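You operate a simulated robot arm through the tools that you are given. There is no shell and no other tool. Be economical: measure what you need, move in short steps, check, and stop when the job is done.

Carry out the task below with a simulated robot arm. There is one attempt and no reset: what you move stays moved.

TASK
Cool the mould: heat off, dial to 90, fan on till under 40 C, then set it on the mat.
Fine: Stop the fan when it is cool; the other moulds stay.
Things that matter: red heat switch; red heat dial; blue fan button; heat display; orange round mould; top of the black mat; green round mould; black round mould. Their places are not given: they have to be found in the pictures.

It is judged by the outcome, as a careful person would: the job done as asked, and still so three seconds after it is handed in. It fails if anything else is knocked over, pushed out of place, dropped, spilled or broken.

THE ROBOT
A 6-joint arm with a two-finger parallel gripper, fixed in place. Base frame: the origin is at the foot of the arm, x ahead of it, y to its left, z up; the work surface is at about z = 0. Lengths are in m, angles in rad, forces in N, time in s.
With the tool pointing down near the work surface it reaches from about 0.14 to 0.58 m from the base axis. Its first joint turns from -1.152 to 1.152 rad. Payload 2.1 kg.
Tool frame: the origin (TCP) lies between the finger pads and is the grasp point; the fingertips stand 0.03 m ahead of it; z points along the fingers, y is the line along which they close. The gripper opens to 0.094 m. The fingers are 0.028 m wide and 0.01 m thick; the gripper's body (0.05 by 0.096 m) begins 0.055 m behind the TCP.
Orientation is that of the tool frame in the base frame, as [roll, pitch, yaw] about the fixed x, y, z axes, in that order (R = Rz(yaw) Ry(pitch) Rx(roll)). With the fingers straight down and closing along the base's y, the tool's x points along the base's -x, its y along +y and its z along -z.

THE INTERFACE
- The arm moves only by the tool step_arm. Its argument "deltas" is a list of rows, each a list of 3 entries, a list of its own where there are three numbers: the shift along the tool's x, y, z in units of 500 mm (1.0 is 500 mm), then the turn, a rotation vector about the tool's x, y, z in units of 120 degrees (1.0 is 120 degrees), then the closure in counts, from 0 (fully open) to 255 (shut). In form: [[[dx, dy, dz], [rx, ry, rz], grip], ...]. A call has 1 to 12 rows; each row is the pose to reach, as a shift and turn from the pose commanded when the call began, along the tool's axes at that moment. A call with a number of a shift or a turn outside -1 to 1 is refused whole. A row lasts 0.2 s, in which the tool goes at most 0.05 m and 0.15 rad; a call with a longer step from one row to the next is refused whole, and so is a gripper value outside its range. A pose out of reach is approached as far as the arm can. The call stops where the force on the tool passes 40 N (or 10 N more than at its start, if that is more) or the arm is blocked; 0.2 s more then pass. The fingers move at their own pace (about 0.072 m/s each) and stop on an object; they squeeze with about 37 N. The grip force told is the motor's: it shows also when the fingers shut on nothing. Time passes only in rows, and 0.2 s behind the last, so rows that repeat a pose let the fingers close. It gives the time, the measured TCP pose, the force on the tool (base axes), the opening and the grip force at its end, in the units of the frame above (readings bear some noise), and new pictures: "pictures" is both (left out), scene, wrist or none.
- Cameras (640 x 400 px; columns grow to the right, rows downward): "scene" is fixed at [0.0647, -0.3642, 0.5007]; the picture's right is [0.79, -0.62, 0.00], its down [-0.27, -0.34, -0.90] and it looks along [0.55, 0.71, -0.43] (base axes); focal length 302 px, centre (320, 200). "wrist" rides on the gripper at [-0.037, 0, -0.058] in the tool frame; the picture's right is [0.00, -1.00, 0.00], its down [0.97, 0.00, -0.24] and it looks along [0.24, 0.00, 0.97] (tool axes); focal length 218 px, centre (320, 200).
- probe_pixels(camera, pixels): for up to 12 pixels [column, row] of the newest picture of that camera ("zoom" is the newest enlarged one), the place [x, y, z] in the base frame of the surface seen there, good to about 0.002 m, but the place of the scene camera against the robot may be out by one fixed shift of up to 0.012 m in any direction. No time passes.
- zoom(camera, box): a new picture of the part [left, top, right, bottom] of that camera's present view, enlarged. No time passes.
- hand_in(): hands the job in; it is judged then, once.

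Work in short steps. Measure before you move; look again where a grasp or a placing could have gone wrong, and mend it. You have 80 turns and 120 pictures in all, those below and enlarged ones among them. Open the gripper and draw the arm clear of the work before you hand the job in, unless the task says otherwise; then end with one line.

The tools are called as a command line: name --argument value ..., lists and objects as JSON in quotes. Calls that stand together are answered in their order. step_arm: Moves the arm, as the interface text tells. Its arguments: {"type":"object","properties":{"deltas":{"type":"array","items":{"type":"array"}},"pictures":{"type":"string","enum":["both","scene","wrist","none"]}},"required":["deltas"]} The other tools are called the same way: probe_pixels (camera, pixels) gives the place of the surface under pixels of a picture; zoom (camera, box) takes an enlarged picture of a part of a camera's view; hand_in () hands the job in.

At the start:

```text
t: 0.0
tool_pos: [0.2911, 0.0345, 0.3765]
tcp_rot: [3.139, 0.002, -3.14]
wrist_force: [-0.1, -0.4, 0.8]
gripper_width: 0.0938
finger_force: 0.1
```

scene: 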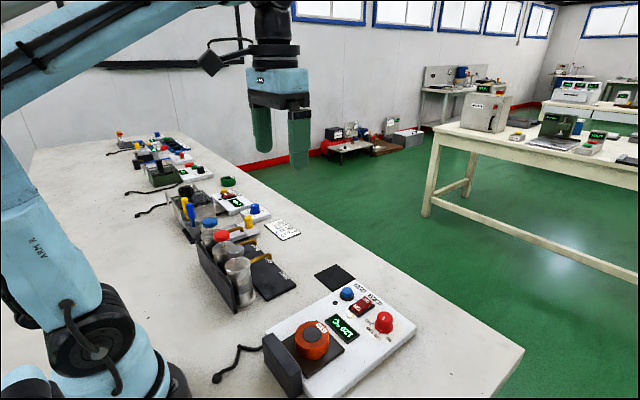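
wrist: 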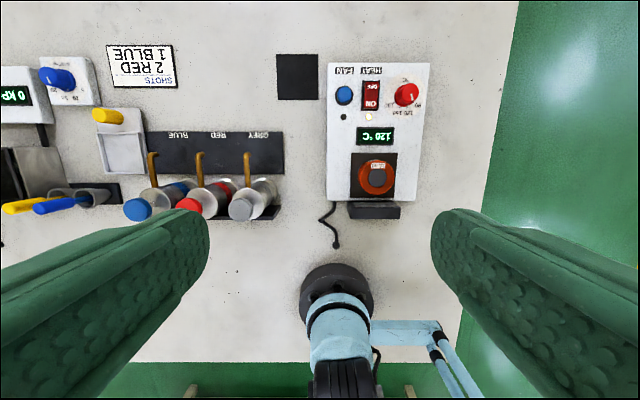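

The panel with the orange mould is at wrist (375,130). I zoom in on it and probe its main parts.

zoom --camera "wrist" --box '[270, 40, 450, 230]'

zoom --camera "scene" --box '[200, 250, 430, 400]'

probe_pixels --camera "wrist" --pixels '[[344, 95], [371, 88], [371, 103], [406, 94], [375, 136], [376, 178], [376, 166], [298, 77], [355, 157], [340, 180], [374, 211], [425, 130]]'

```text
2.11 times, centred on (360, 135) of wrist
```

zoom: 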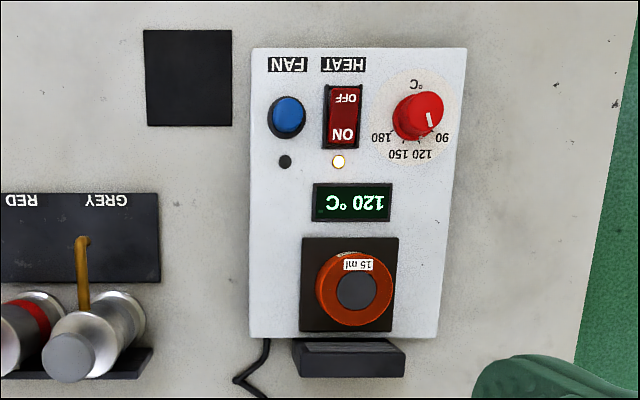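

```text
2.67 times, centred on (315, 325) of scene
```

zoom: 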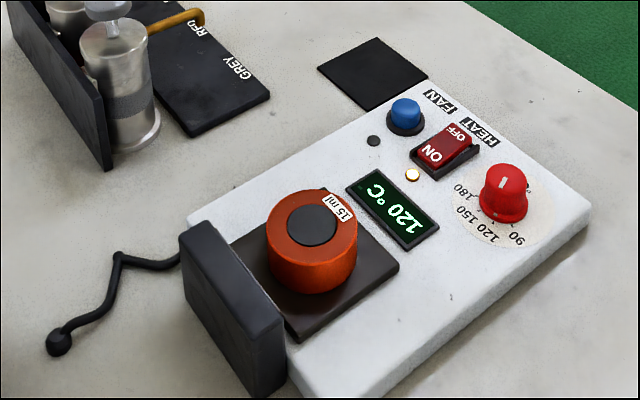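

```text
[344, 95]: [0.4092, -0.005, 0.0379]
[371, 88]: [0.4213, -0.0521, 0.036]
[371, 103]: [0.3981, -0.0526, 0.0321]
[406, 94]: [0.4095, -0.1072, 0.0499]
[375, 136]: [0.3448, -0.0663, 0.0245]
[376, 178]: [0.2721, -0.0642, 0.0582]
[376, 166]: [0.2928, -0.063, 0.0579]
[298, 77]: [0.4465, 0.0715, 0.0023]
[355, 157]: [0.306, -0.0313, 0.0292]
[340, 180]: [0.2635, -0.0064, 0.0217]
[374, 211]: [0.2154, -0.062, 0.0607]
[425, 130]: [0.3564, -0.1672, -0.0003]
```

The switch's OFF end is at (0.421,-0.052) and the dial is at (0.41,-0.107). I move closer above the panel with the fingers shut so I can read the dial.

step_arm --deltas '[[[-0.05, -0.045, 0.06], [0, 0, 0], 255], [[-0.1, -0.09, 0.12], [0, 0, 0], 255], [[-0.16, -0.14, 0.19], [0, 0, 0], 255], [[-0.218, -0.189, 0.253], [0, 0, 0], 255], [[-0.218, -0.189, 0.253], [0, 0, 0], 255], [[-0.218, -0.189, 0.253], [0, 0, 0], 255]]' --pictures "both"

```text
refused: row 3 steps farther than a row can; nothing moved
```

step_arm --deltas '[[[-0.044, -0.038, 0.05], [0, 0, 0], 255], [[-0.088, -0.076, 0.1], [0, 0, 0], 255], [[-0.132, -0.114, 0.15], [0, 0, 0], 255], [[-0.176, -0.152, 0.2], [0, 0, 0], 255], [[-0.218, -0.189, 0.253], [0, 0, 0], 255], [[-0.218, -0.189, 0.253], [0, 0, 0], 255], [[-0.218, -0.189, 0.253], [0, 0, 0], 255]]' --pictures "wrist"

```text
t: 1.6
tool_pos: [0.4016, -0.06, 0.2497]
tcp_rot: [-3.141, 0.002, -3.14]
wrist_force: [0.5, -0.3, 0.5]
gripper_width: 0.0
finger_force: 33.1
```

wrist: 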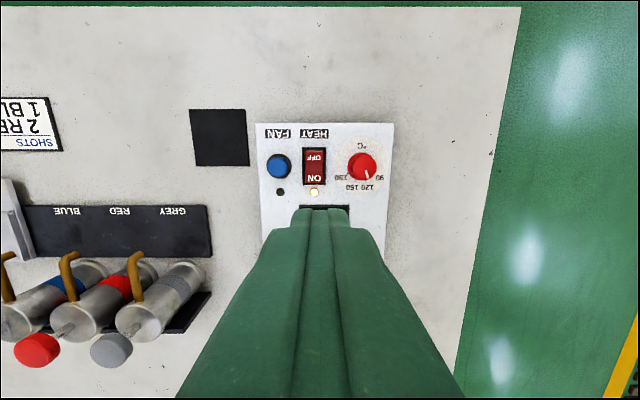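

zoom --camera "wrist" --box '[250, 115, 400, 210]'

probe_pixels --camera "wrist" --pixels '[[279, 166], [315, 152], [315, 160], [314, 170], [314, 181], [361, 163], [370, 175], [366, 150], [350, 145], [331, 140], [331, 200], [220, 138]]'

```text
4.21 times, centred on (325, 162) of wrist
```

zoom: 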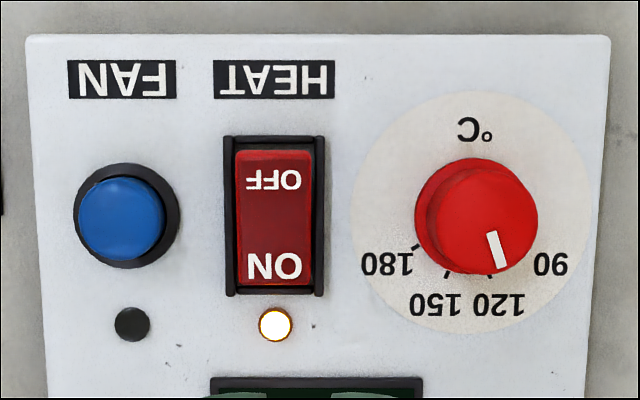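

```text
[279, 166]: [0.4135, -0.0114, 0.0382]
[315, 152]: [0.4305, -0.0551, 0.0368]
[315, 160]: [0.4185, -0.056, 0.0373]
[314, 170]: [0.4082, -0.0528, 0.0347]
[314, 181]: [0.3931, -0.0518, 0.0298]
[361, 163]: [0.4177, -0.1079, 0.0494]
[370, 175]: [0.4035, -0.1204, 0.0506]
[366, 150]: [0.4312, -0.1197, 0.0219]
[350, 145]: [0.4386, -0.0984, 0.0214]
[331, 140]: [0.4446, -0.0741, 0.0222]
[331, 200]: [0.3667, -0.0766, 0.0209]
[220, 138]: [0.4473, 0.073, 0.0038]
```

The pointer is on 120 and 90 lies about 38° counterclockwise (seen from above), with the knob centre near (0.412,-0.1125). First I bring the fingertips just above the OFF end of the rocker.

step_arm --deltas '[[[-0.013, 0.003, 0.085], [0, 0, 0], 255], [[-0.026, 0.006, 0.17], [0, 0, 0], 255], [[-0.04, 0.009, 0.255], [0, 0, 0], 255], [[-0.0528, 0.012, 0.33], [0, 0, 0], 255], [[-0.0528, 0.012, 0.33], [0, 0, 0], 255]]' --pictures "both"

```text
t: 2.8
tool_pos: [0.4294, -0.0524, 0.0852]
tcp_rot: [3.141, 0.001, -3.141]
wrist_force: [-0.5, 1.0, -1.2]
gripper_width: 0.0
finger_force: 32.9
```

scene: 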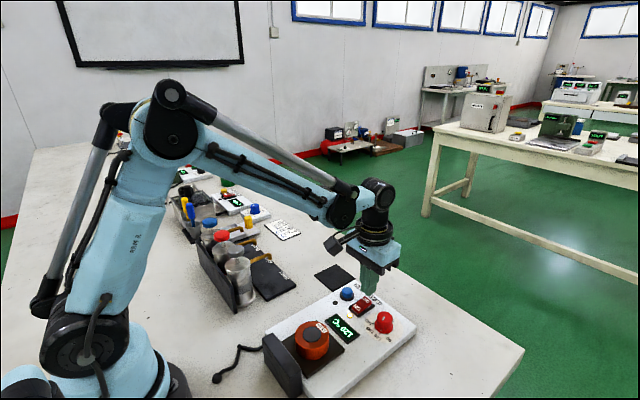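
wrist: 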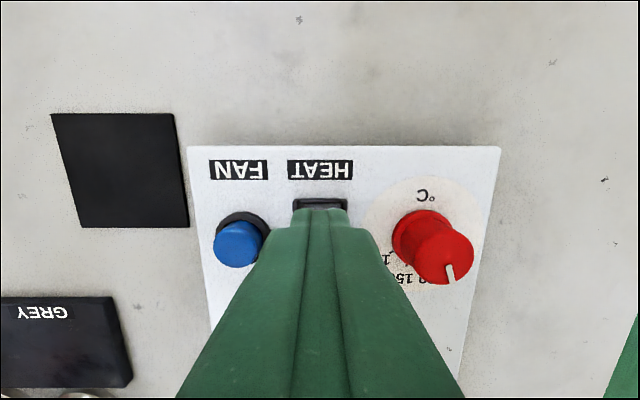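

The tips hang over the OFF end. I press down in small steps.

step_arm --deltas '[[[0, 0, 0.02], [0, 0, 0], 255], [[0, 0, 0.034], [0, 0, 0], 255], [[0, 0, 0.042], [0, 0, 0], 255], [[0, 0, 0.048], [0, 0, 0], 255], [[0, 0, 0.052], [0, 0, 0], 255], [[0, 0, 0.052], [0, 0, 0], 255]]' --pictures "scene"

zoom --camera "scene" --box '[290, 260, 430, 350]'

```text
t: 3.8
tool_pos: [0.4283, -0.0537, 0.0643]
tcp_rot: [-3.141, 0.004, -3.141]
wrist_force: [-0.5, 1.4, 9.6]
gripper_width: 0.0
finger_force: 32.9
stopped in row 4: the force on the tool passed its limit (the readings are from after the stop); the commanded pose is now the measured one
```

scene: 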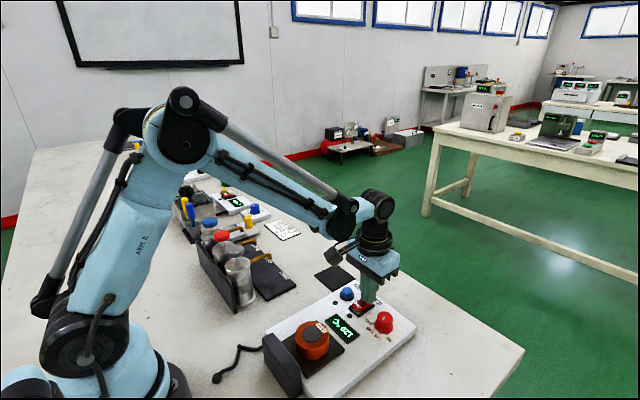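

```text
4.44 times, centred on (360, 305) of scene
```

zoom: 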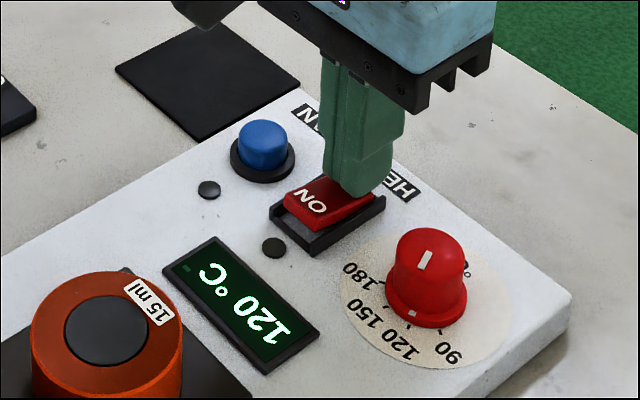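

The heat lamp is out and the OFF side is down. I lift off and move above the dial with the gripper part open.

step_arm --deltas '[[[0, 0, -0.06], [0, 0, 0], 255], [[0, 0, -0.12], [0, 0, 0], 255], [[0.016, -0.06, -0.12], [0, 0, 0], 106], [[0.0326, -0.1176, -0.12], [0, 0, 0], 106], [[0.0326, -0.1176, -0.12], [0, 0, 0], 106]]' --pictures "wrist"

zoom --camera "wrist" --box '[160, 120, 420, 290]'

```text
t: 5.0
tool_pos: [0.4115, -0.1134, 0.1249]
tcp_rot: [3.14, 0.004, -3.138]
wrist_force: [-0.7, 1.0, 0.4]
gripper_width: 0.0549
finger_force: 0.0
```

wrist: 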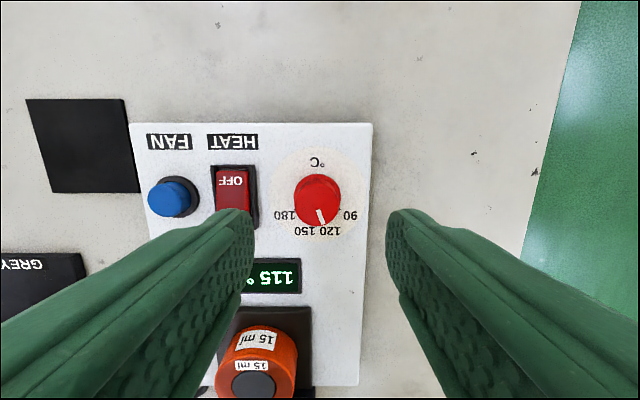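

```text
2.35 times, centred on (290, 205) of wrist
```

zoom: 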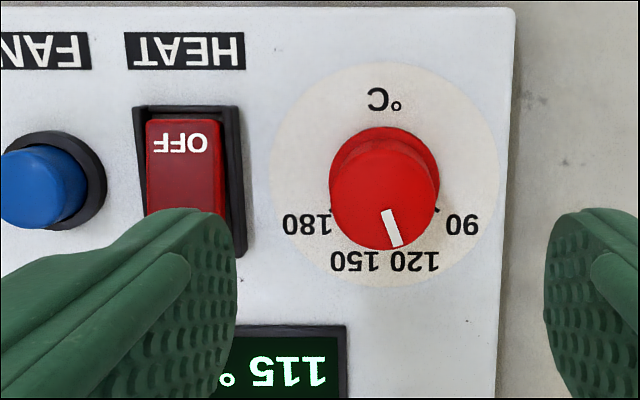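

The knob lies centred between the fingers. I descend around it and close.

step_arm --deltas '[[[0, 0, 0.07], [0, 0, 0], 106], [[0, 0, 0.134], [0, 0, 0], 106], [[0, 0, 0.134], [0, 0, 0], 106], [[0, 0, 0.134], [0, 0, 0], 200], [[0, 0, 0.134], [0, 0, 0], 255], [[0, 0, 0.134], [0, 0, 0], 255]]' --pictures "both"

```text
t: 6.4
tool_pos: [0.4135, -0.1124, 0.0565]
tcp_rot: [3.138, 0.003, -3.137]
wrist_force: [-1.1, 16.9, -15.2]
gripper_width: 0.0284
finger_force: 45.2
```

scene: 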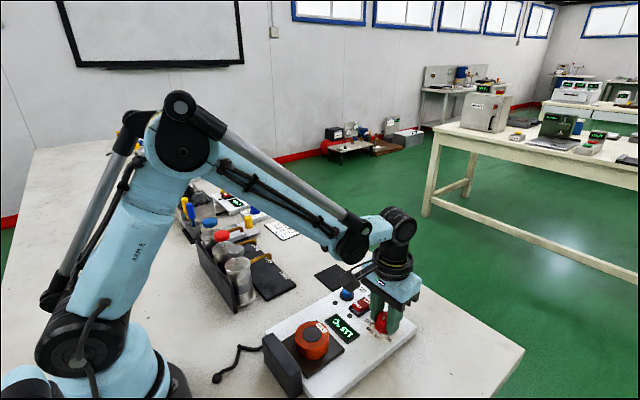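
wrist: 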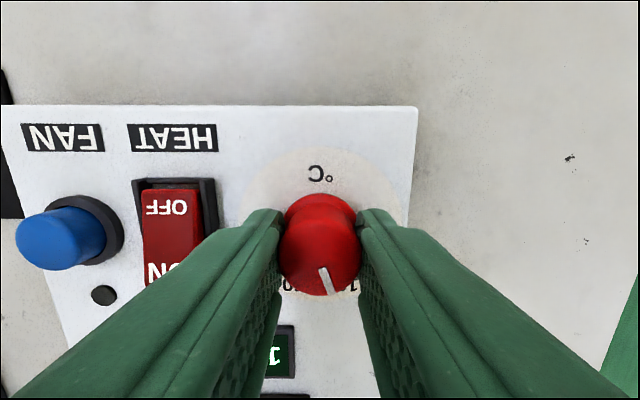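

The grip holds the knob (opening 0.028). I turn it about 38° counterclockwise.

step_arm --deltas '[[[0, 0.002, 0], [0, 0, 0], 255], [[0, 0.002, 0], [0, 0, -0.065], 255], [[0, 0.002, 0], [0, 0, -0.13], 255], [[0, 0.002, 0], [0, 0, -0.195], 255], [[0, 0.002, 0], [0, 0, -0.26], 255], [[0, 0.002, 0], [0, 0, -0.32], 255], [[0, 0.002, 0], [0, 0, -0.32], 255], [[0, 0.002, 0], [0, 0, -0.32], 255]]' --pictures "both"

zoom --camera "scene" --box '[310, 270, 450, 360]'

```text
t: 6.9
tool_pos: [0.4136, -0.1116, 0.0551]
tcp_rot: [3.14, 0.005, -3.086]
wrist_force: [-1.0, 1.6, -4.8]
gripper_width: 0.0285
finger_force: 45.0
stopped in row 2: the force on the tool passed its limit (the readings are from after the stop); the commanded pose is now the measured one
```

scene: 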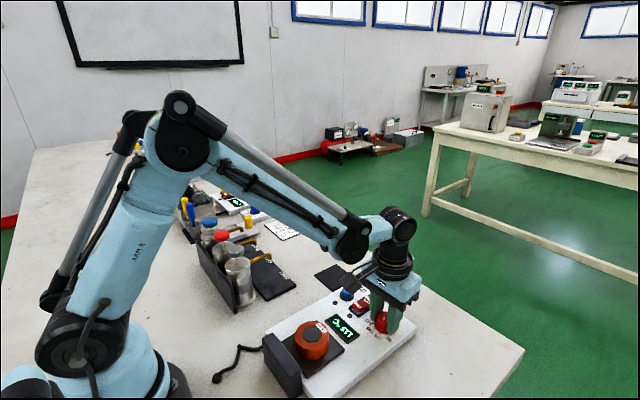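
wrist: 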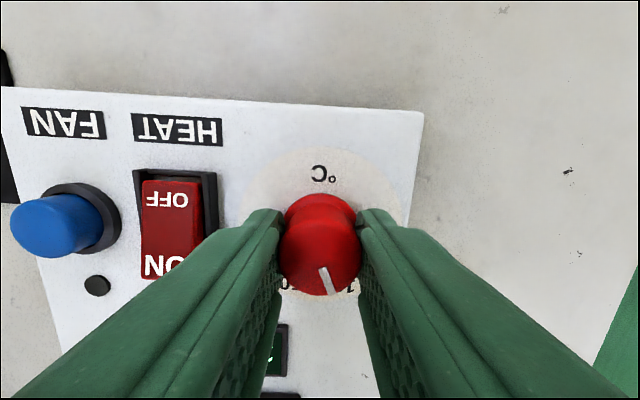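

```text
4.44 times, centred on (380, 315) of scene
```

zoom: 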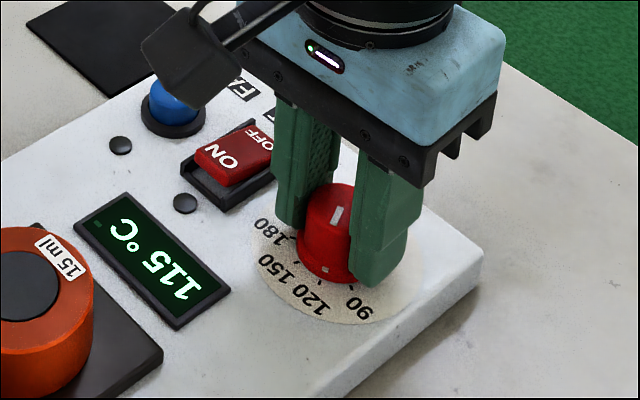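

It stopped on side force after 3°, and that force has now relaxed. I go on turning in smaller steps.

step_arm --deltas '[[[0, 0, 0], [0, 0, -0.03], 255], [[0, 0, 0], [0, 0, -0.06], 255], [[0, 0, 0], [0, 0, -0.09], 255], [[0, 0, 0], [0, 0, -0.12], 255], [[0, 0, 0], [0, 0, -0.15], 255], [[0, 0, 0], [0, 0, -0.18], 255], [[0, 0, 0], [0, 0, -0.21], 255], [[0, 0, 0], [0, 0, -0.24], 255], [[0, 0, 0], [0, 0, -0.27], 255], [[0, 0, 0], [0, 0, -0.292], 255], [[0, 0, 0], [0, 0, -0.292], 255]]' --pictures "wrist"

```text
t: 9.3
tool_pos: [0.414, -0.113, 0.0567]
tcp_rot: [-3.141, 0.004, -2.473]
wrist_force: [-16.2, 10.8, 6.1]
gripper_width: 0.0284
finger_force: 44.7
```

wrist: 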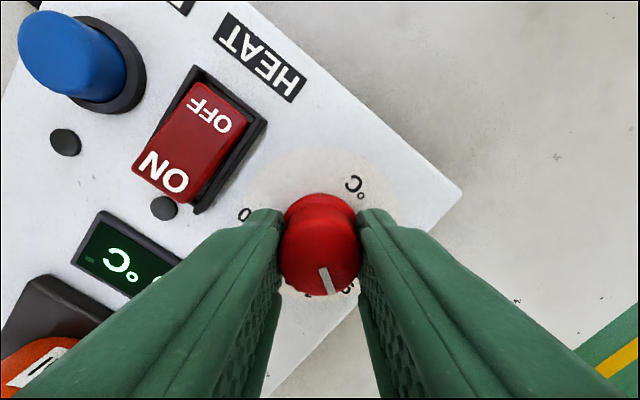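

Turned 38°. I release, lift and rotate back to look at the pointer.

step_arm --deltas '[[[0, 0, 0], [0, 0, 0], 106], [[0, 0, 0], [0, 0, 0], 106], [[0, 0, -0.08], [0, 0, 0], 106], [[0, 0, -0.16], [0, 0, 0.06], 106], [[0, 0, -0.2], [0, 0, 0.12], 106], [[0, 0, -0.24], [0, 0, 0.18], 106], [[0, 0, -0.24], [0, 0, 0.25], 106], [[0, 0, -0.24], [0, 0, 0.319], 106], [[0, 0, -0.24], [0, 0, 0.319], 106]]' --pictures "wrist"

zoom --camera "wrist" --box '[200, 100, 420, 240]'

zoom --camera "scene" --box '[310, 270, 450, 360]'

```text
t: 11.3
tool_pos: [0.4135, -0.1124, 0.1756]
tcp_rot: [3.14, 0.002, 3.139]
wrist_force: [-1.0, -0.3, -0.2]
gripper_width: 0.0549
finger_force: 0.1
```

wrist: 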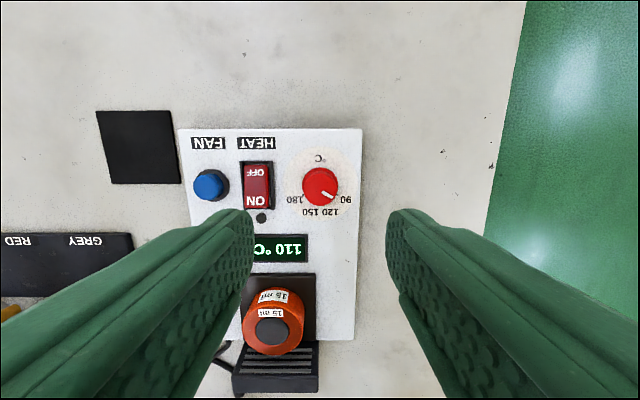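

```text
2.86 times, centred on (310, 170) of wrist
```

zoom: 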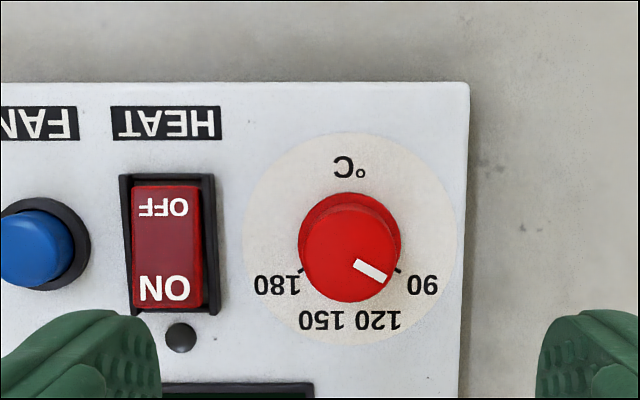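

```text
4.44 times, centred on (380, 315) of scene
```

zoom: 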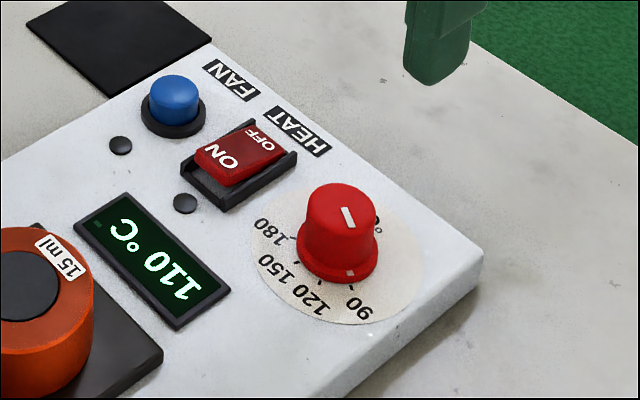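

The pointer is on 90 and the display already reads 110. I locate the fan button next.

probe_pixels --camera "wrist" --pixels '[[202, 186], [208, 186], [214, 186], [208, 178], [208, 194], [220, 200]]'

```text
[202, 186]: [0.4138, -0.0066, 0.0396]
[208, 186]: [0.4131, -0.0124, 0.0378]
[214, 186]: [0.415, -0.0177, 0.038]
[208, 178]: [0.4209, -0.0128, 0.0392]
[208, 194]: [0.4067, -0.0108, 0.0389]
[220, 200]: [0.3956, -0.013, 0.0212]
```

The button's top is at about (0.4135,-0.0105,0.0385). I shut the fingers and move above it.

step_arm --deltas '[[[0, 0.07, 0], [0, 0, 0], 255], [[0, 0.14, 0], [0, 0, 0], 255], [[0, 0.204, 0.03], [0, 0, 0], 255], [[0, 0.204, 0.11], [0, 0, 0], 255], [[0, 0.204, 0.19], [0, 0, 0], 255], [[0, 0.204, 0.19], [0, 0, 0], 255]]' --pictures "wrist"

```text
t: 12.7
tool_pos: [0.4119, -0.0094, 0.082]
tcp_rot: [3.138, 0.003, 3.141]
wrist_force: [-0.1, -1.3, 0.5]
gripper_width: 0.0002
finger_force: 33.0
```

wrist: 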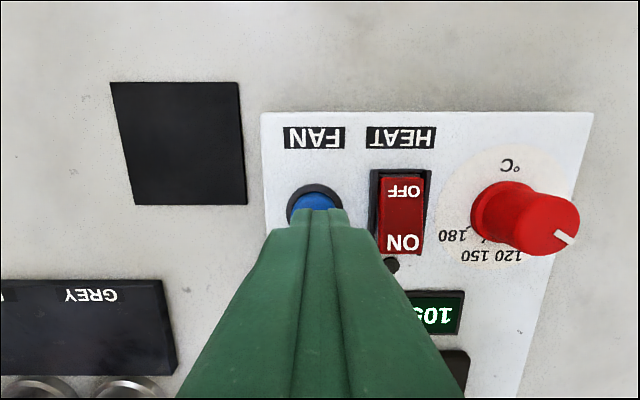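

step_arm --deltas '[[[0, 0, 0.016], [0, 0, 0], 255], [[0, 0, 0.026], [0, 0, 0], 255], [[0, 0, 0.03], [0, 0, 0], 255], [[0, 0, 0.034], [0, 0, 0], 255], [[0, 0, 0.037], [0, 0, 0], 255]]' --pictures "scene"

zoom --camera "scene" --box '[290, 260, 430, 350]'

```text
t: 13.9
tool_pos: [0.4123, -0.01, 0.0632]
tcp_rot: [3.138, 0.005, -3.14]
wrist_force: [-0.8, 3.1, 4.5]
gripper_width: 0.0
finger_force: 33.0
```

scene: 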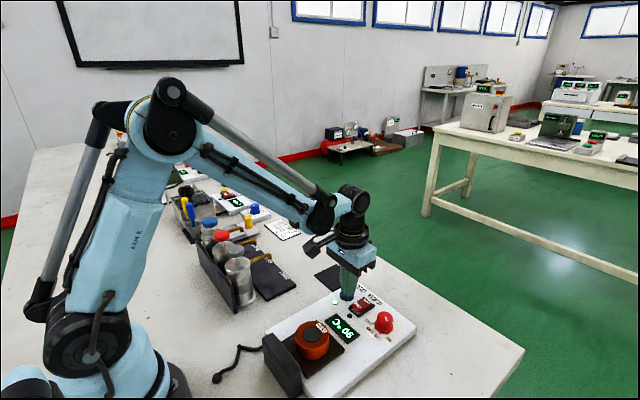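

```text
4.44 times, centred on (360, 305) of scene
```

zoom: 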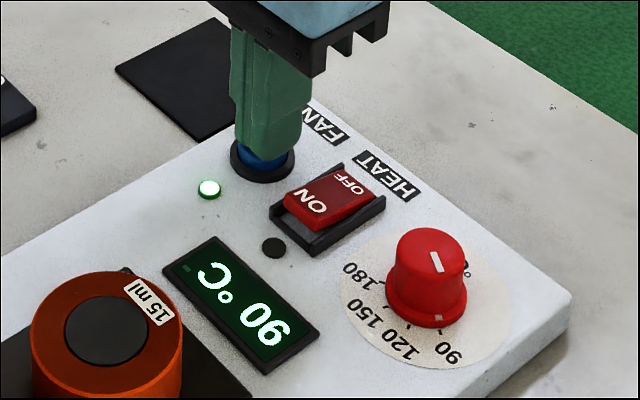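

The fan lamp is lit and the display reads 90. I lift off just above the button and wait.

step_arm --deltas '[[[0, 0, -0.02], [0, 0, 0], 255], [[0, 0, -0.037], [0, 0, 0], 255], [[0, 0, -0.037], [0, 0, 0], 255], [[0, 0, -0.037], [0, 0, 0], 255]]' --pictures "scene"

zoom --camera "scene" --box '[290, 260, 430, 350]'

```text
t: 14.9
tool_pos: [0.4117, -0.0124, 0.0815]
tcp_rot: [3.139, 0.004, -3.141]
wrist_force: [0.2, -0.4, 0.0]
gripper_width: 0.0
finger_force: 32.9
```

scene: 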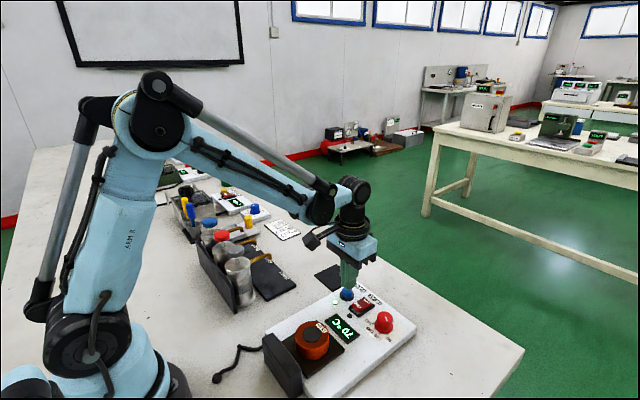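

```text
4.44 times, centred on (360, 305) of scene
```

zoom: 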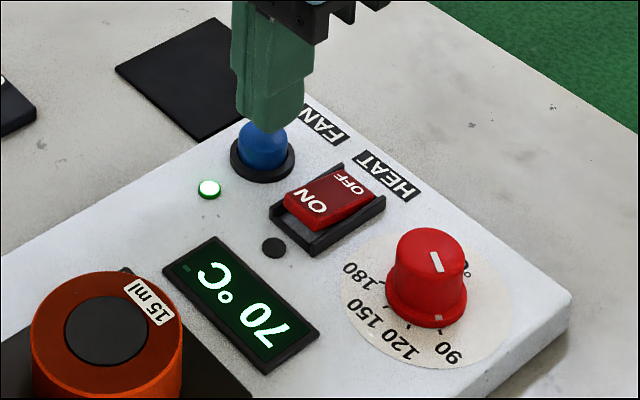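

It reads 70 and is falling about 20 °C per second. I wait a bit more.

step_arm --deltas '[[[0, 0, 0], [0, 0, 0], 255], [[0, 0, 0], [0, 0, 0], 255], [[0, 0, 0], [0, 0, 0], 255], [[0, 0, 0], [0, 0, 0], 255], [[0, 0, 0], [0, 0, 0], 255], [[0, 0, 0], [0, 0, 0], 255], [[0, 0, 0], [0, 0, 0], 255], [[0, 0, 0], [0, 0, 0], 255]]' --pictures "scene"

zoom --camera "scene" --box '[290, 260, 430, 350]'

```text
t: 16.7
tool_pos: [0.4116, -0.0122, 0.082]
tcp_rot: [3.14, 0.004, -3.141]
wrist_force: [-0.8, -0.7, -0.2]
gripper_width: 0.0
finger_force: 33.5
```

scene: 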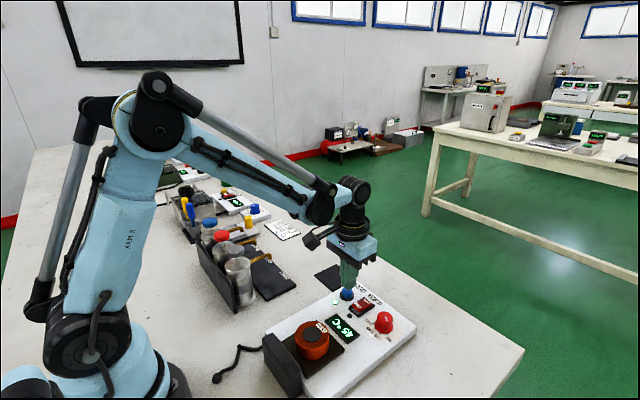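

```text
4.44 times, centred on (360, 305) of scene
```

zoom: 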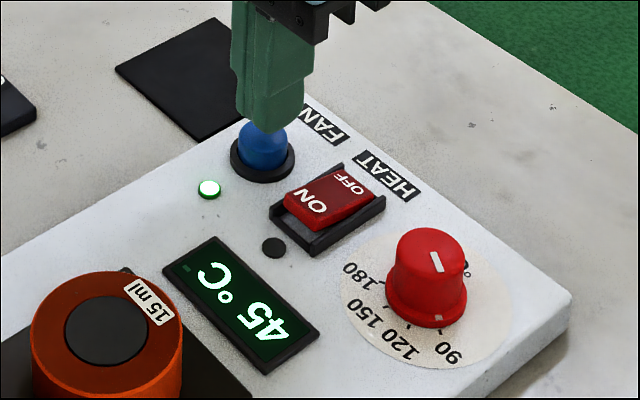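

It reads 45. I wait another 1.4 s so the reading is clearly under 40.

step_arm --deltas '[[[0, 0, 0], [0, 0, 0], 255], [[0, 0, 0], [0, 0, 0], 255], [[0, 0, 0], [0, 0, 0], 255], [[0, 0, 0], [0, 0, 0], 255], [[0, 0, 0], [0, 0, 0], 255], [[0, 0, 0], [0, 0, 0], 255]]' --pictures "scene"

zoom --camera "scene" --box '[290, 260, 430, 350]'

```text
t: 18.1
tool_pos: [0.4122, -0.0117, 0.0805]
tcp_rot: [3.14, 0.003, -3.14]
wrist_force: [0.1, -0.3, 0.8]
gripper_width: 0.0
finger_force: 33.1
```

scene: 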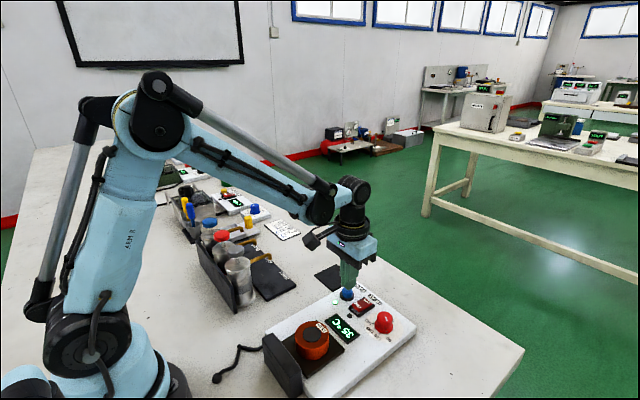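

```text
4.44 times, centred on (360, 305) of scene
```

zoom: 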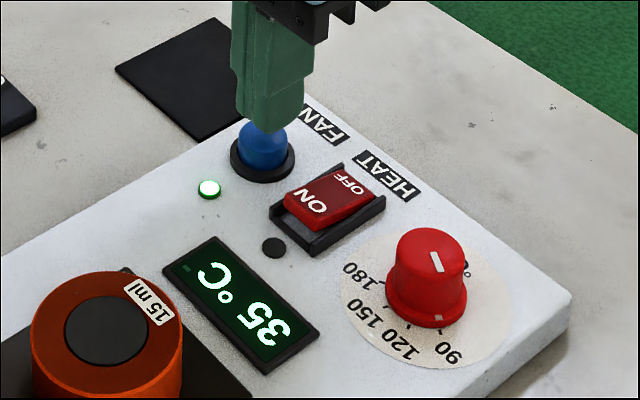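

It reads 35, so I press the button again and lift.

step_arm --deltas '[[[0, 0, 0.016], [0, 0, 0], 255], [[0, 0, 0.026], [0, 0, 0], 255], [[0, 0, 0.03], [0, 0, 0], 255], [[0, 0, 0.034], [0, 0, 0], 255], [[0, 0, 0.037], [0, 0, 0], 255], [[0, 0, 0.037], [0, 0, 0], 255], [[0, 0, -0.02], [0, 0, 0], 255], [[0, 0, -0.1], [0, 0, 0], 255], [[0, 0, -0.16], [0, 0, 0], 255]]' --pictures "scene"

zoom --camera "scene" --box '[270, 260, 430, 380]'

```text
t: 20.1
tool_pos: [0.4137, -0.0118, 0.1609]
tcp_rot: [3.139, 0.001, -3.141]
wrist_force: [-0.1, -0.7, -0.2]
gripper_width: 0.0
finger_force: 33.7
```

scene: 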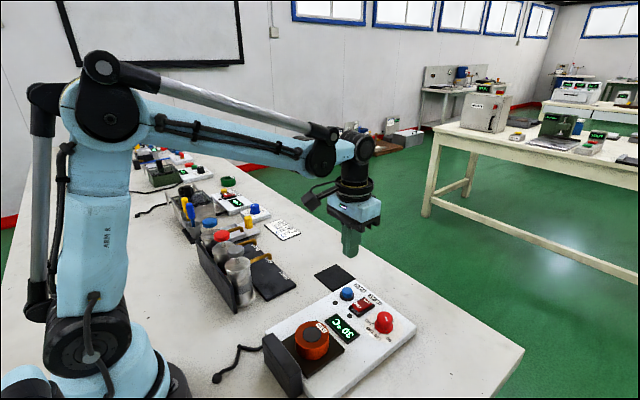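

```text
3.33 times, centred on (350, 320) of scene
```

zoom: 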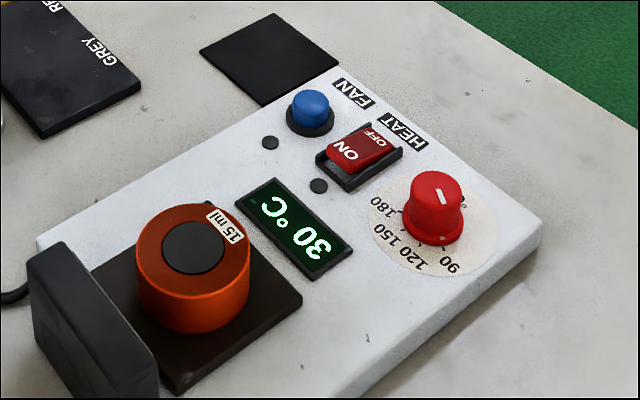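

The fan lamp is off and it reads 30 °C. I open the gripper and move above the mould at about (0.272,-0.064).

step_arm --deltas '[[[0.07, -0.026, -0.02], [0, 0, 0], 0], [[0.14, -0.052, -0.02], [0, 0, 0], 0], [[0.21, -0.078, -0.02], [0, 0, 0], 0], [[0.283, -0.105, -0.02], [0, 0, 0], 0], [[0.283, -0.105, -0.02], [0, 0, 0], 0], [[0.283, -0.105, -0.02], [0, 0, 0], 0]]' --pictures "both"

zoom --camera "wrist" --box '[220, 120, 420, 320]'

```text
t: 21.5
tool_pos: [0.273, -0.059, 0.1728]
tcp_rot: [3.139, 0.004, 3.141]
wrist_force: [-0.7, 0.3, -0.5]
gripper_width: 0.0936
finger_force: 0.1
```

scene: 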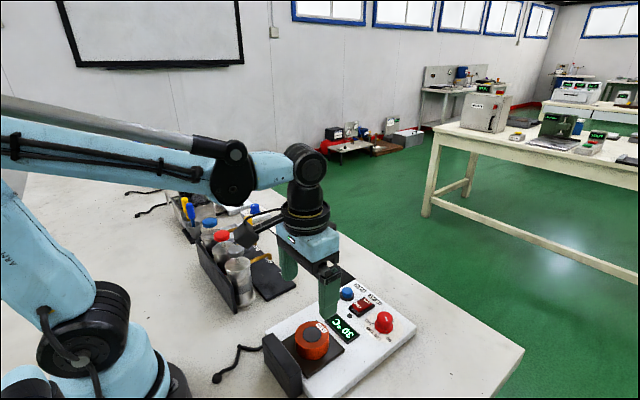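
wrist: 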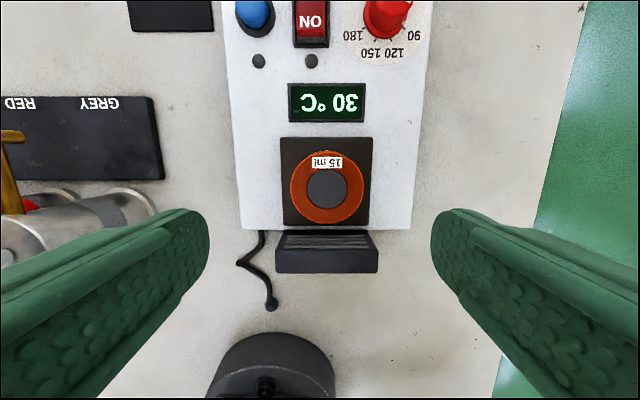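

```text
2.00 times, centred on (320, 220) of wrist
```

zoom: 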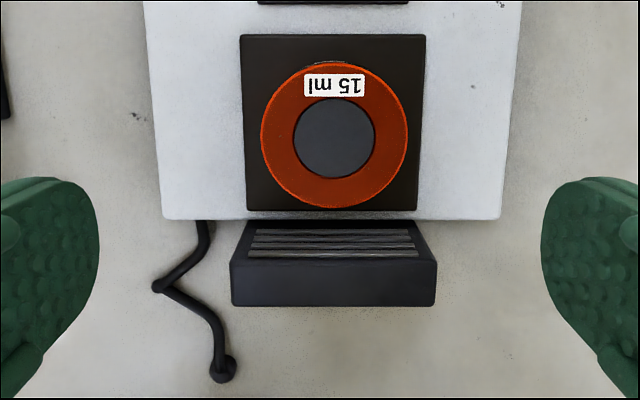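

probe_pixels --camera "wrist" --pixels '[[294, 188], [360, 188], [327, 155], [327, 220], [327, 188], [355, 222], [327, 238], [327, 254], [150, 20], [205, 8]]'

```text
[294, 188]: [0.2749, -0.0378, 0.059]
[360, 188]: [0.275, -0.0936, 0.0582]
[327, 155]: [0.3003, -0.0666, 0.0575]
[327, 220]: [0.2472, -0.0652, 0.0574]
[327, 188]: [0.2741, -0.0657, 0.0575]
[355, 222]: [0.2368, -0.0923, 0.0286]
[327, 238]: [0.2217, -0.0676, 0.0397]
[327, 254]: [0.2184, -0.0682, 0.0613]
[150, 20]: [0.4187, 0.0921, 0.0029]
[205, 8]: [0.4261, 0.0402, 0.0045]
```

The mould centre is (0.274,-0.0657), about 0.061 m wide, from z 0.029 to 0.058. I descend around it, then close.

step_arm --deltas '[[[-0.003, -0.009, 0.07], [0, 0, 0], 0], [[-0.003, -0.009, 0.14], [0, 0, 0], 0], [[-0.003, -0.009, 0.19], [0, 0, 0], 0], [[-0.003, -0.009, 0.218], [0, 0, 0], 0], [[-0.003, -0.009, 0.218], [0, 0, 0], 0]]' --pictures "both"

```text
t: 22.7
tool_pos: [0.2746, -0.0674, 0.0635]
tcp_rot: [-3.142, 0.004, -3.141]
wrist_force: [0.4, 0.2, -0.8]
gripper_width: 0.094
finger_force: 0.1
```

scene: 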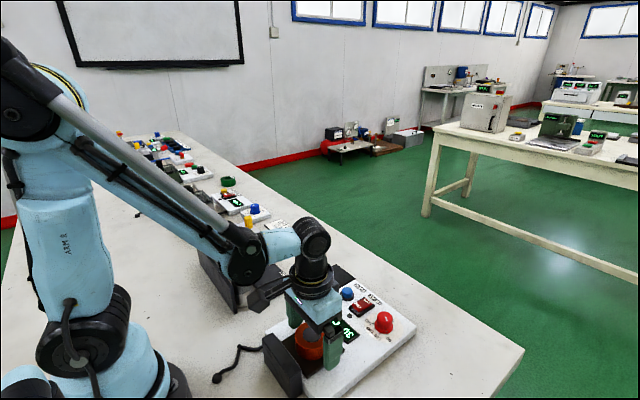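
wrist: 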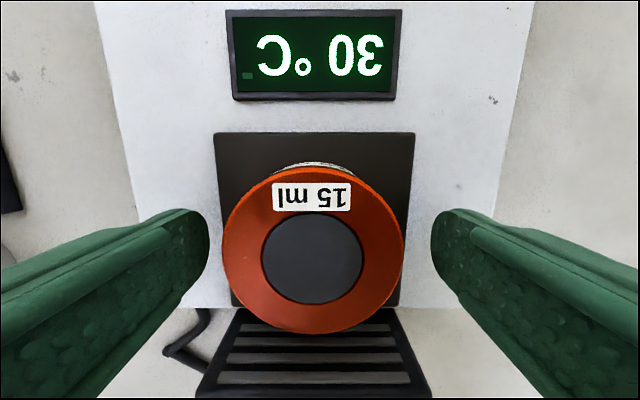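

The mould is about 2 mm to the left of centre. I shift by that and close.

step_arm --deltas '[[[0, 0.0035, 0.003], [0, 0, 0], 0], [[0, 0.0035, 0.003], [0, 0, 0], 80], [[0, 0.0035, 0.003], [0, 0, 0], 120], [[0, 0.0035, 0.003], [0, 0, 0], 255], [[0, 0.0035, 0.003], [0, 0, 0], 255], [[0, 0.0035, 0.003], [0, 0, 0], 255]]' --pictures "wrist"

```text
t: 24.1
tool_pos: [0.2739, -0.0657, 0.0622]
tcp_rot: [3.139, 0.002, -3.141]
wrist_force: [-0.2, -0.4, -0.1]
gripper_width: 0.0588
finger_force: 37.0
```

wrist: 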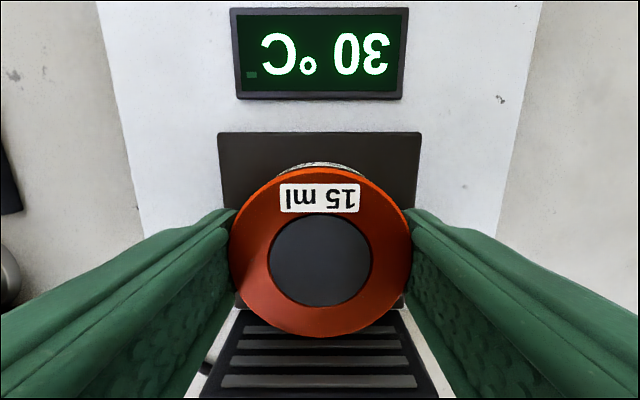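

Held (opening 0.059). I lift straight up, then go forward over the panel.

step_arm --deltas '[[[0, 0, -0.04], [0, 0, 0], 255], [[0, 0, -0.12], [0, 0, 0], 255], [[0, 0, -0.2], [0, 0, 0], 255], [[-0.08, 0, -0.22], [0, 0, 0], 255], [[-0.16, 0, -0.22], [0, 0, 0], 255], [[-0.24, 0.03, -0.22], [0, 0, 0], 255], [[-0.3, 0.08, -0.22], [0, 0, 0], 255], [[-0.346, 0.14, -0.22], [0, 0, 0], 255], [[-0.346, 0.21, -0.22], [0, 0, 0], 255], [[-0.346, 0.277, -0.22], [0, 0, 0], 255], [[-0.346, 0.277, -0.22], [0, 0, 0], 255]]' --pictures "both"

```text
t: 26.5
tool_pos: [0.4434, 0.0705, 0.1707]
tcp_rot: [3.141, 0.003, 3.14]
wrist_force: [0.5, 0.0, 0.1]
gripper_width: 0.0
finger_force: 33.1
```

scene: 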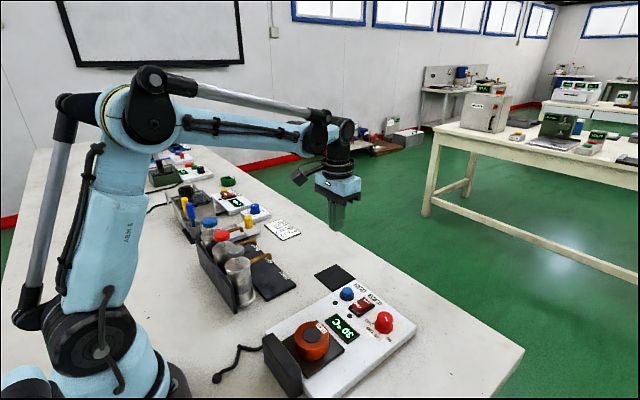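
wrist: 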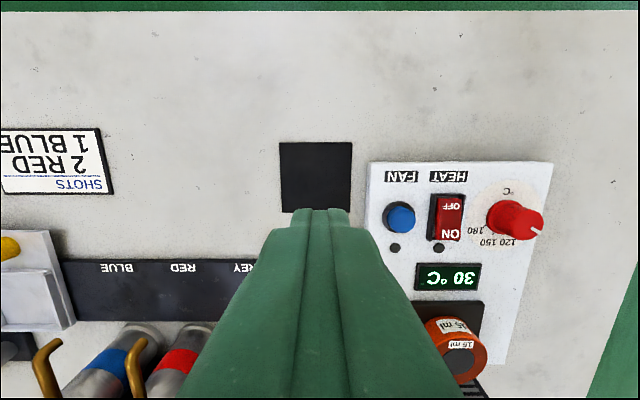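

The fingers are empty: the mould slipped out and still stands on the plate. I look at its shape before trying again.

zoom --camera "scene" --box '[260, 300, 370, 390]'

zoom --camera "wrist" --box '[360, 290, 540, 400]'

probe_pixels --camera "wrist" --pixels '[[315, 177], [285, 148], [347, 148], [347, 205], [285, 205]]'

probe_pixels --camera "scene" --pixels '[[296, 342], [312, 355], [312, 362], [329, 344], [312, 340], [298, 350], [326, 352]]'

```text
4.44 times, centred on (315, 345) of scene
```

zoom: 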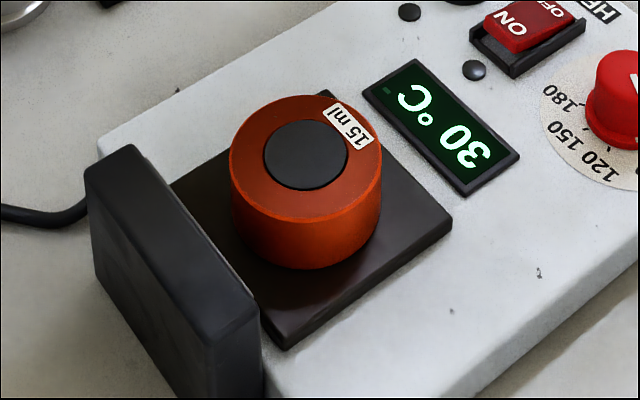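

```text
3.56 times, centred on (450, 345) of wrist
```

zoom: 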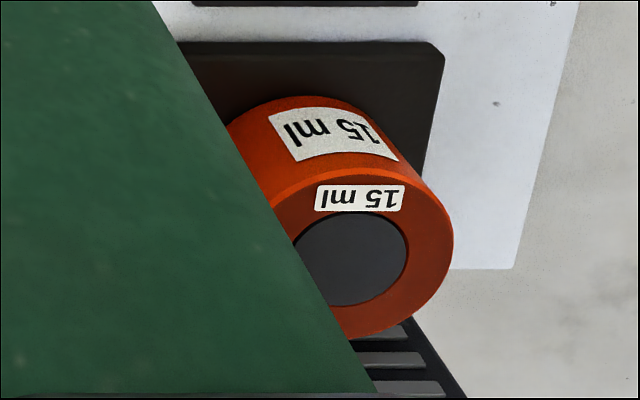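

```text
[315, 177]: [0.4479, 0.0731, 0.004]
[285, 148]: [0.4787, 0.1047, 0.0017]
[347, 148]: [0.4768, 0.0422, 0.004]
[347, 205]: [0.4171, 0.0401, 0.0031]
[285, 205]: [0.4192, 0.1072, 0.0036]
```

```text
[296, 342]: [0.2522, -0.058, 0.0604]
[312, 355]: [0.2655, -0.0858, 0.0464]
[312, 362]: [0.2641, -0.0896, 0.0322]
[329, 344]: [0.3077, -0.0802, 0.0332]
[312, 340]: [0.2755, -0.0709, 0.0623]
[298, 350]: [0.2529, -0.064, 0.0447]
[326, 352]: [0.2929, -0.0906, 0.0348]
```

The mould is a plain cylinder, so I'll grip deeper and lift slowly. I go back above it and open.

step_arm --deltas '[[[0, -0.07, 0], [0, 0, 0], 255], [[0, -0.14, 0], [0, 0, 0], 255], [[0.046, -0.21, 0], [0, 0, 0], 200], [[0.12, -0.25, 0], [0, 0, 0], 100], [[0.19, -0.277, 0], [0, 0, 0], 0], [[0.27, -0.277, 0], [0, 0, 0], 0], [[0.346, -0.277, 0], [0, 0, 0], 0], [[0.346, -0.277, 0.08], [0, 0, 0], 0], [[0.346, -0.277, 0.1], [0, 0, 0], 0], [[0.346, -0.277, 0.1], [0, 0, 0], 0]]' --pictures "wrist"

probe_pixels --camera "wrist" --pixels '[[320, 170], [320, 200], [320, 220], [300, 200], [340, 200], [285, 200], [355, 200]]'

```text
t: 28.7
tool_pos: [0.2718, -0.0639, 0.1205]
tcp_rot: [3.14, 0.003, -3.14]
wrist_force: [0.4, 0.2, -0.4]
gripper_width: 0.094
finger_force: 0.0
```

wrist: 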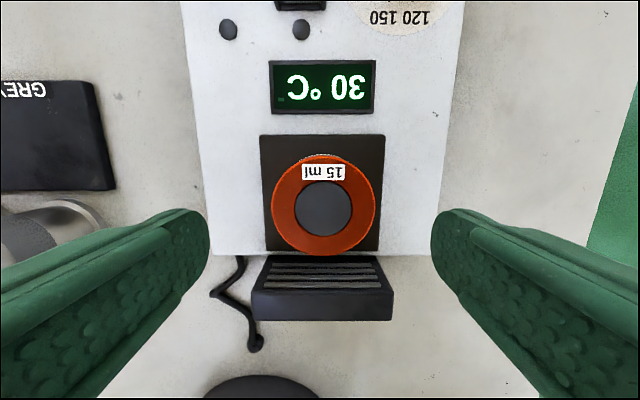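

```text
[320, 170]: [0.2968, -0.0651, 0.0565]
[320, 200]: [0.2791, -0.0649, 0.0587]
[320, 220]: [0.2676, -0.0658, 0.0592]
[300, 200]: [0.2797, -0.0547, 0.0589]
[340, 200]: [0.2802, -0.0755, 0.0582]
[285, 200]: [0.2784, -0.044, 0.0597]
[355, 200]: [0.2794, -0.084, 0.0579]
```

step_arm --deltas '[[[-0.003, -0.002, 0.06], [0, 0, 0], 0], [[-0.003, -0.002, 0.1], [0, 0, 0], 0], [[-0.003, -0.002, 0.118], [0, 0, 0], 0], [[-0.003, -0.002, 0.1235], [0, 0, 0], 0], [[-0.003, -0.002, 0.1235], [0, 0, 0], 100], [[-0.003, -0.002, 0.1235], [0, 0, 0], 255], [[-0.003, -0.002, 0.1235], [0, 0, 0], 255], [[-0.003, -0.002, 0.1235], [0, 0, 0], 255], [[-0.003, -0.002, 0.1235], [0, 0, 0], 255]]' --pictures "both"

zoom --camera "scene" --box '[260, 300, 370, 390]'

```text
t: 30.7
tool_pos: [0.2739, -0.0654, 0.0599]
tcp_rot: [3.137, 0.003, 3.141]
wrist_force: [0.8, 17.6, -19.4]
gripper_width: 0.0839
finger_force: 44.9
```

scene: 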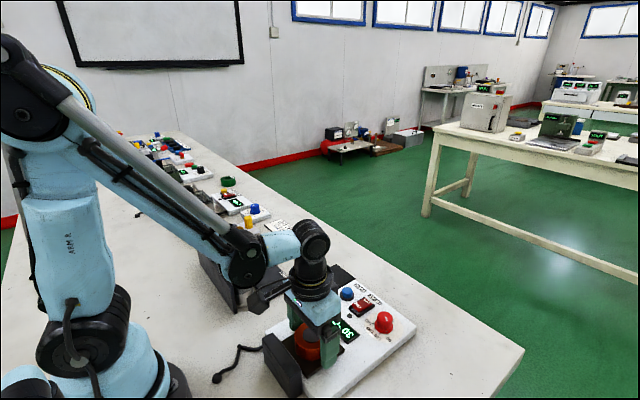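
wrist: 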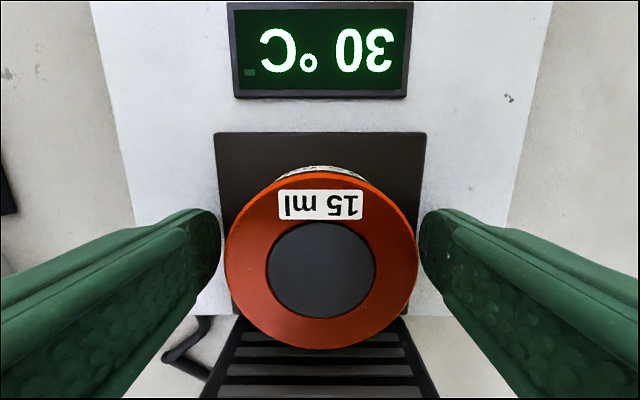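

```text
4.44 times, centred on (315, 345) of scene
```

zoom: 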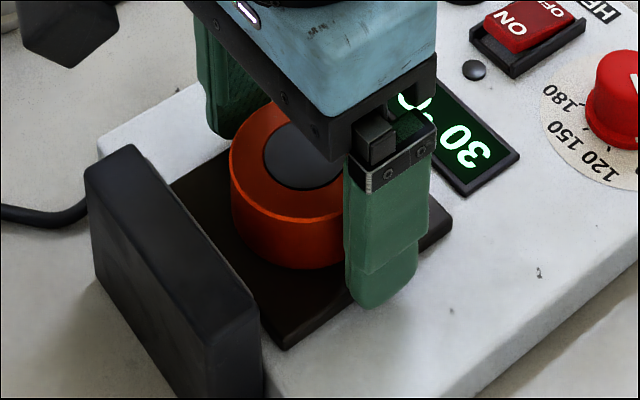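

The fingers are pressing on the plate's edges (opening 0.084), so this is too low. I open, rise 2.5 mm and close again.

step_arm --deltas '[[[0, 0, 0], [0, 0, 0], 0], [[0, 0, 0], [0, 0, 0], 0], [[0, 0, -0.005], [0, 0, 0], 0], [[0, 0, -0.005], [0, 0, 0], 0], [[0, 0, -0.005], [0, 0, 0], 100], [[0, 0, -0.005], [0, 0, 0], 255], [[0, 0, -0.005], [0, 0, 0], 255], [[0, 0, -0.005], [0, 0, 0], 255], [[0, 0, -0.005], [0, 0, 0], 255]]' --pictures "none"

step_arm --deltas '[[[0, 0, -0.003], [0, 0, 0], 255], [[0, 0, -0.006], [0, 0, 0], 255], [[0, 0, -0.01], [0, 0, 0], 255], [[0, 0, -0.014], [0, 0, 0], 255], [[0, 0, -0.018], [0, 0, 0], 255], [[0, 0, -0.02], [0, 0, 0], 255]]' --pictures "wrist"

zoom --camera "scene" --box '[260, 300, 370, 390]'

```text
t: 32.7
tool_pos: [0.2742, -0.0667, 0.0608]
tcp_rot: [3.139, 0.004, 3.141]
wrist_force: [1.8, 1.0, 6.8]
gripper_width: 0.0592
finger_force: 37.6
```

```text
t: 34.1
tool_pos: [0.2743, -0.0657, 0.0719]
tcp_rot: [-3.142, 0.004, -3.141]
wrist_force: [-0.2, -0.1, -2.2]
gripper_width: 0.0593
finger_force: 37.3
```

wrist: 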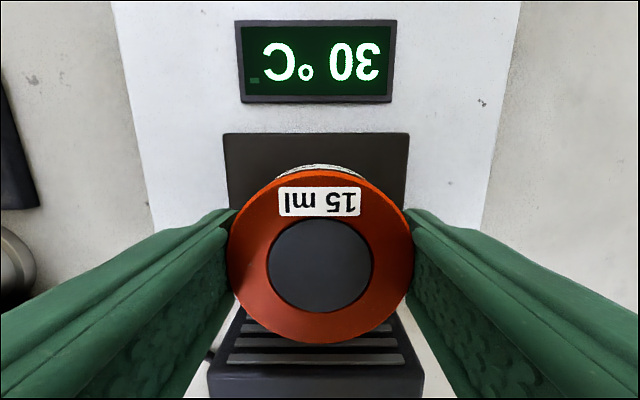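

```text
4.44 times, centred on (315, 345) of scene
```

zoom: 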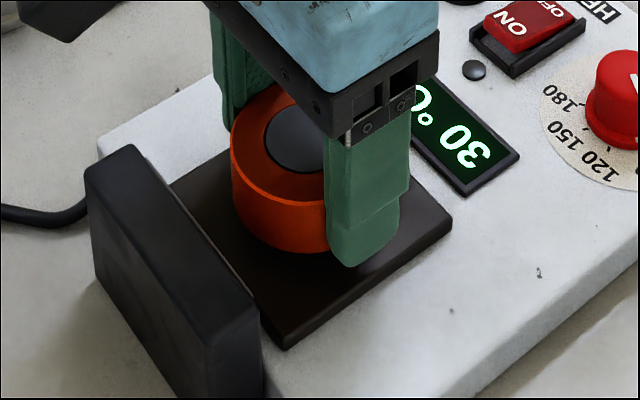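

The mould has risen with the fingers (same size in the wrist view, about 2 N of load). I keep lifting gently.

step_arm --deltas '[[[0, 0, -0.006], [0, 0, 0], 255], [[0, 0, -0.016], [0, 0, 0], 255], [[0, 0, -0.028], [0, 0, 0], 255], [[0, 0, -0.042], [0, 0, 0], 255], [[0, 0, -0.056], [0, 0, 0], 255], [[0, 0, -0.07], [0, 0, 0], 255], [[0, 0, -0.084], [0, 0, 0], 255], [[0, 0, -0.096], [0, 0, 0], 255], [[0, 0, -0.106], [0, 0, 0], 255], [[0, 0, -0.112], [0, 0, 0], 255], [[0, 0, -0.114], [0, 0, 0], 255]]' --pictures "wrist"

```text
t: 36.5
tool_pos: [0.2741, -0.0664, 0.1296]
tcp_rot: [3.139, 0.003, -3.14]
wrist_force: [1.0, -0.1, -1.2]
gripper_width: 0.0591
finger_force: 36.6
```

wrist: 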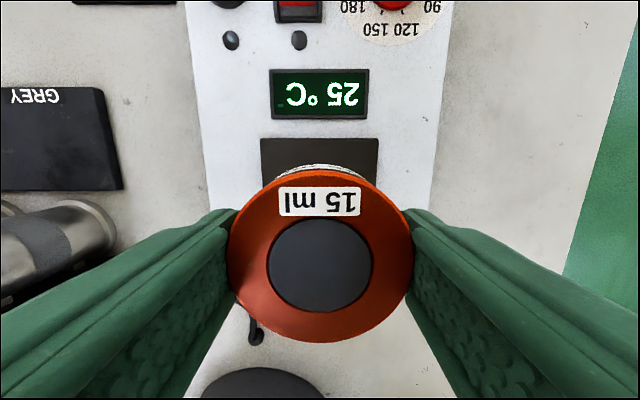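

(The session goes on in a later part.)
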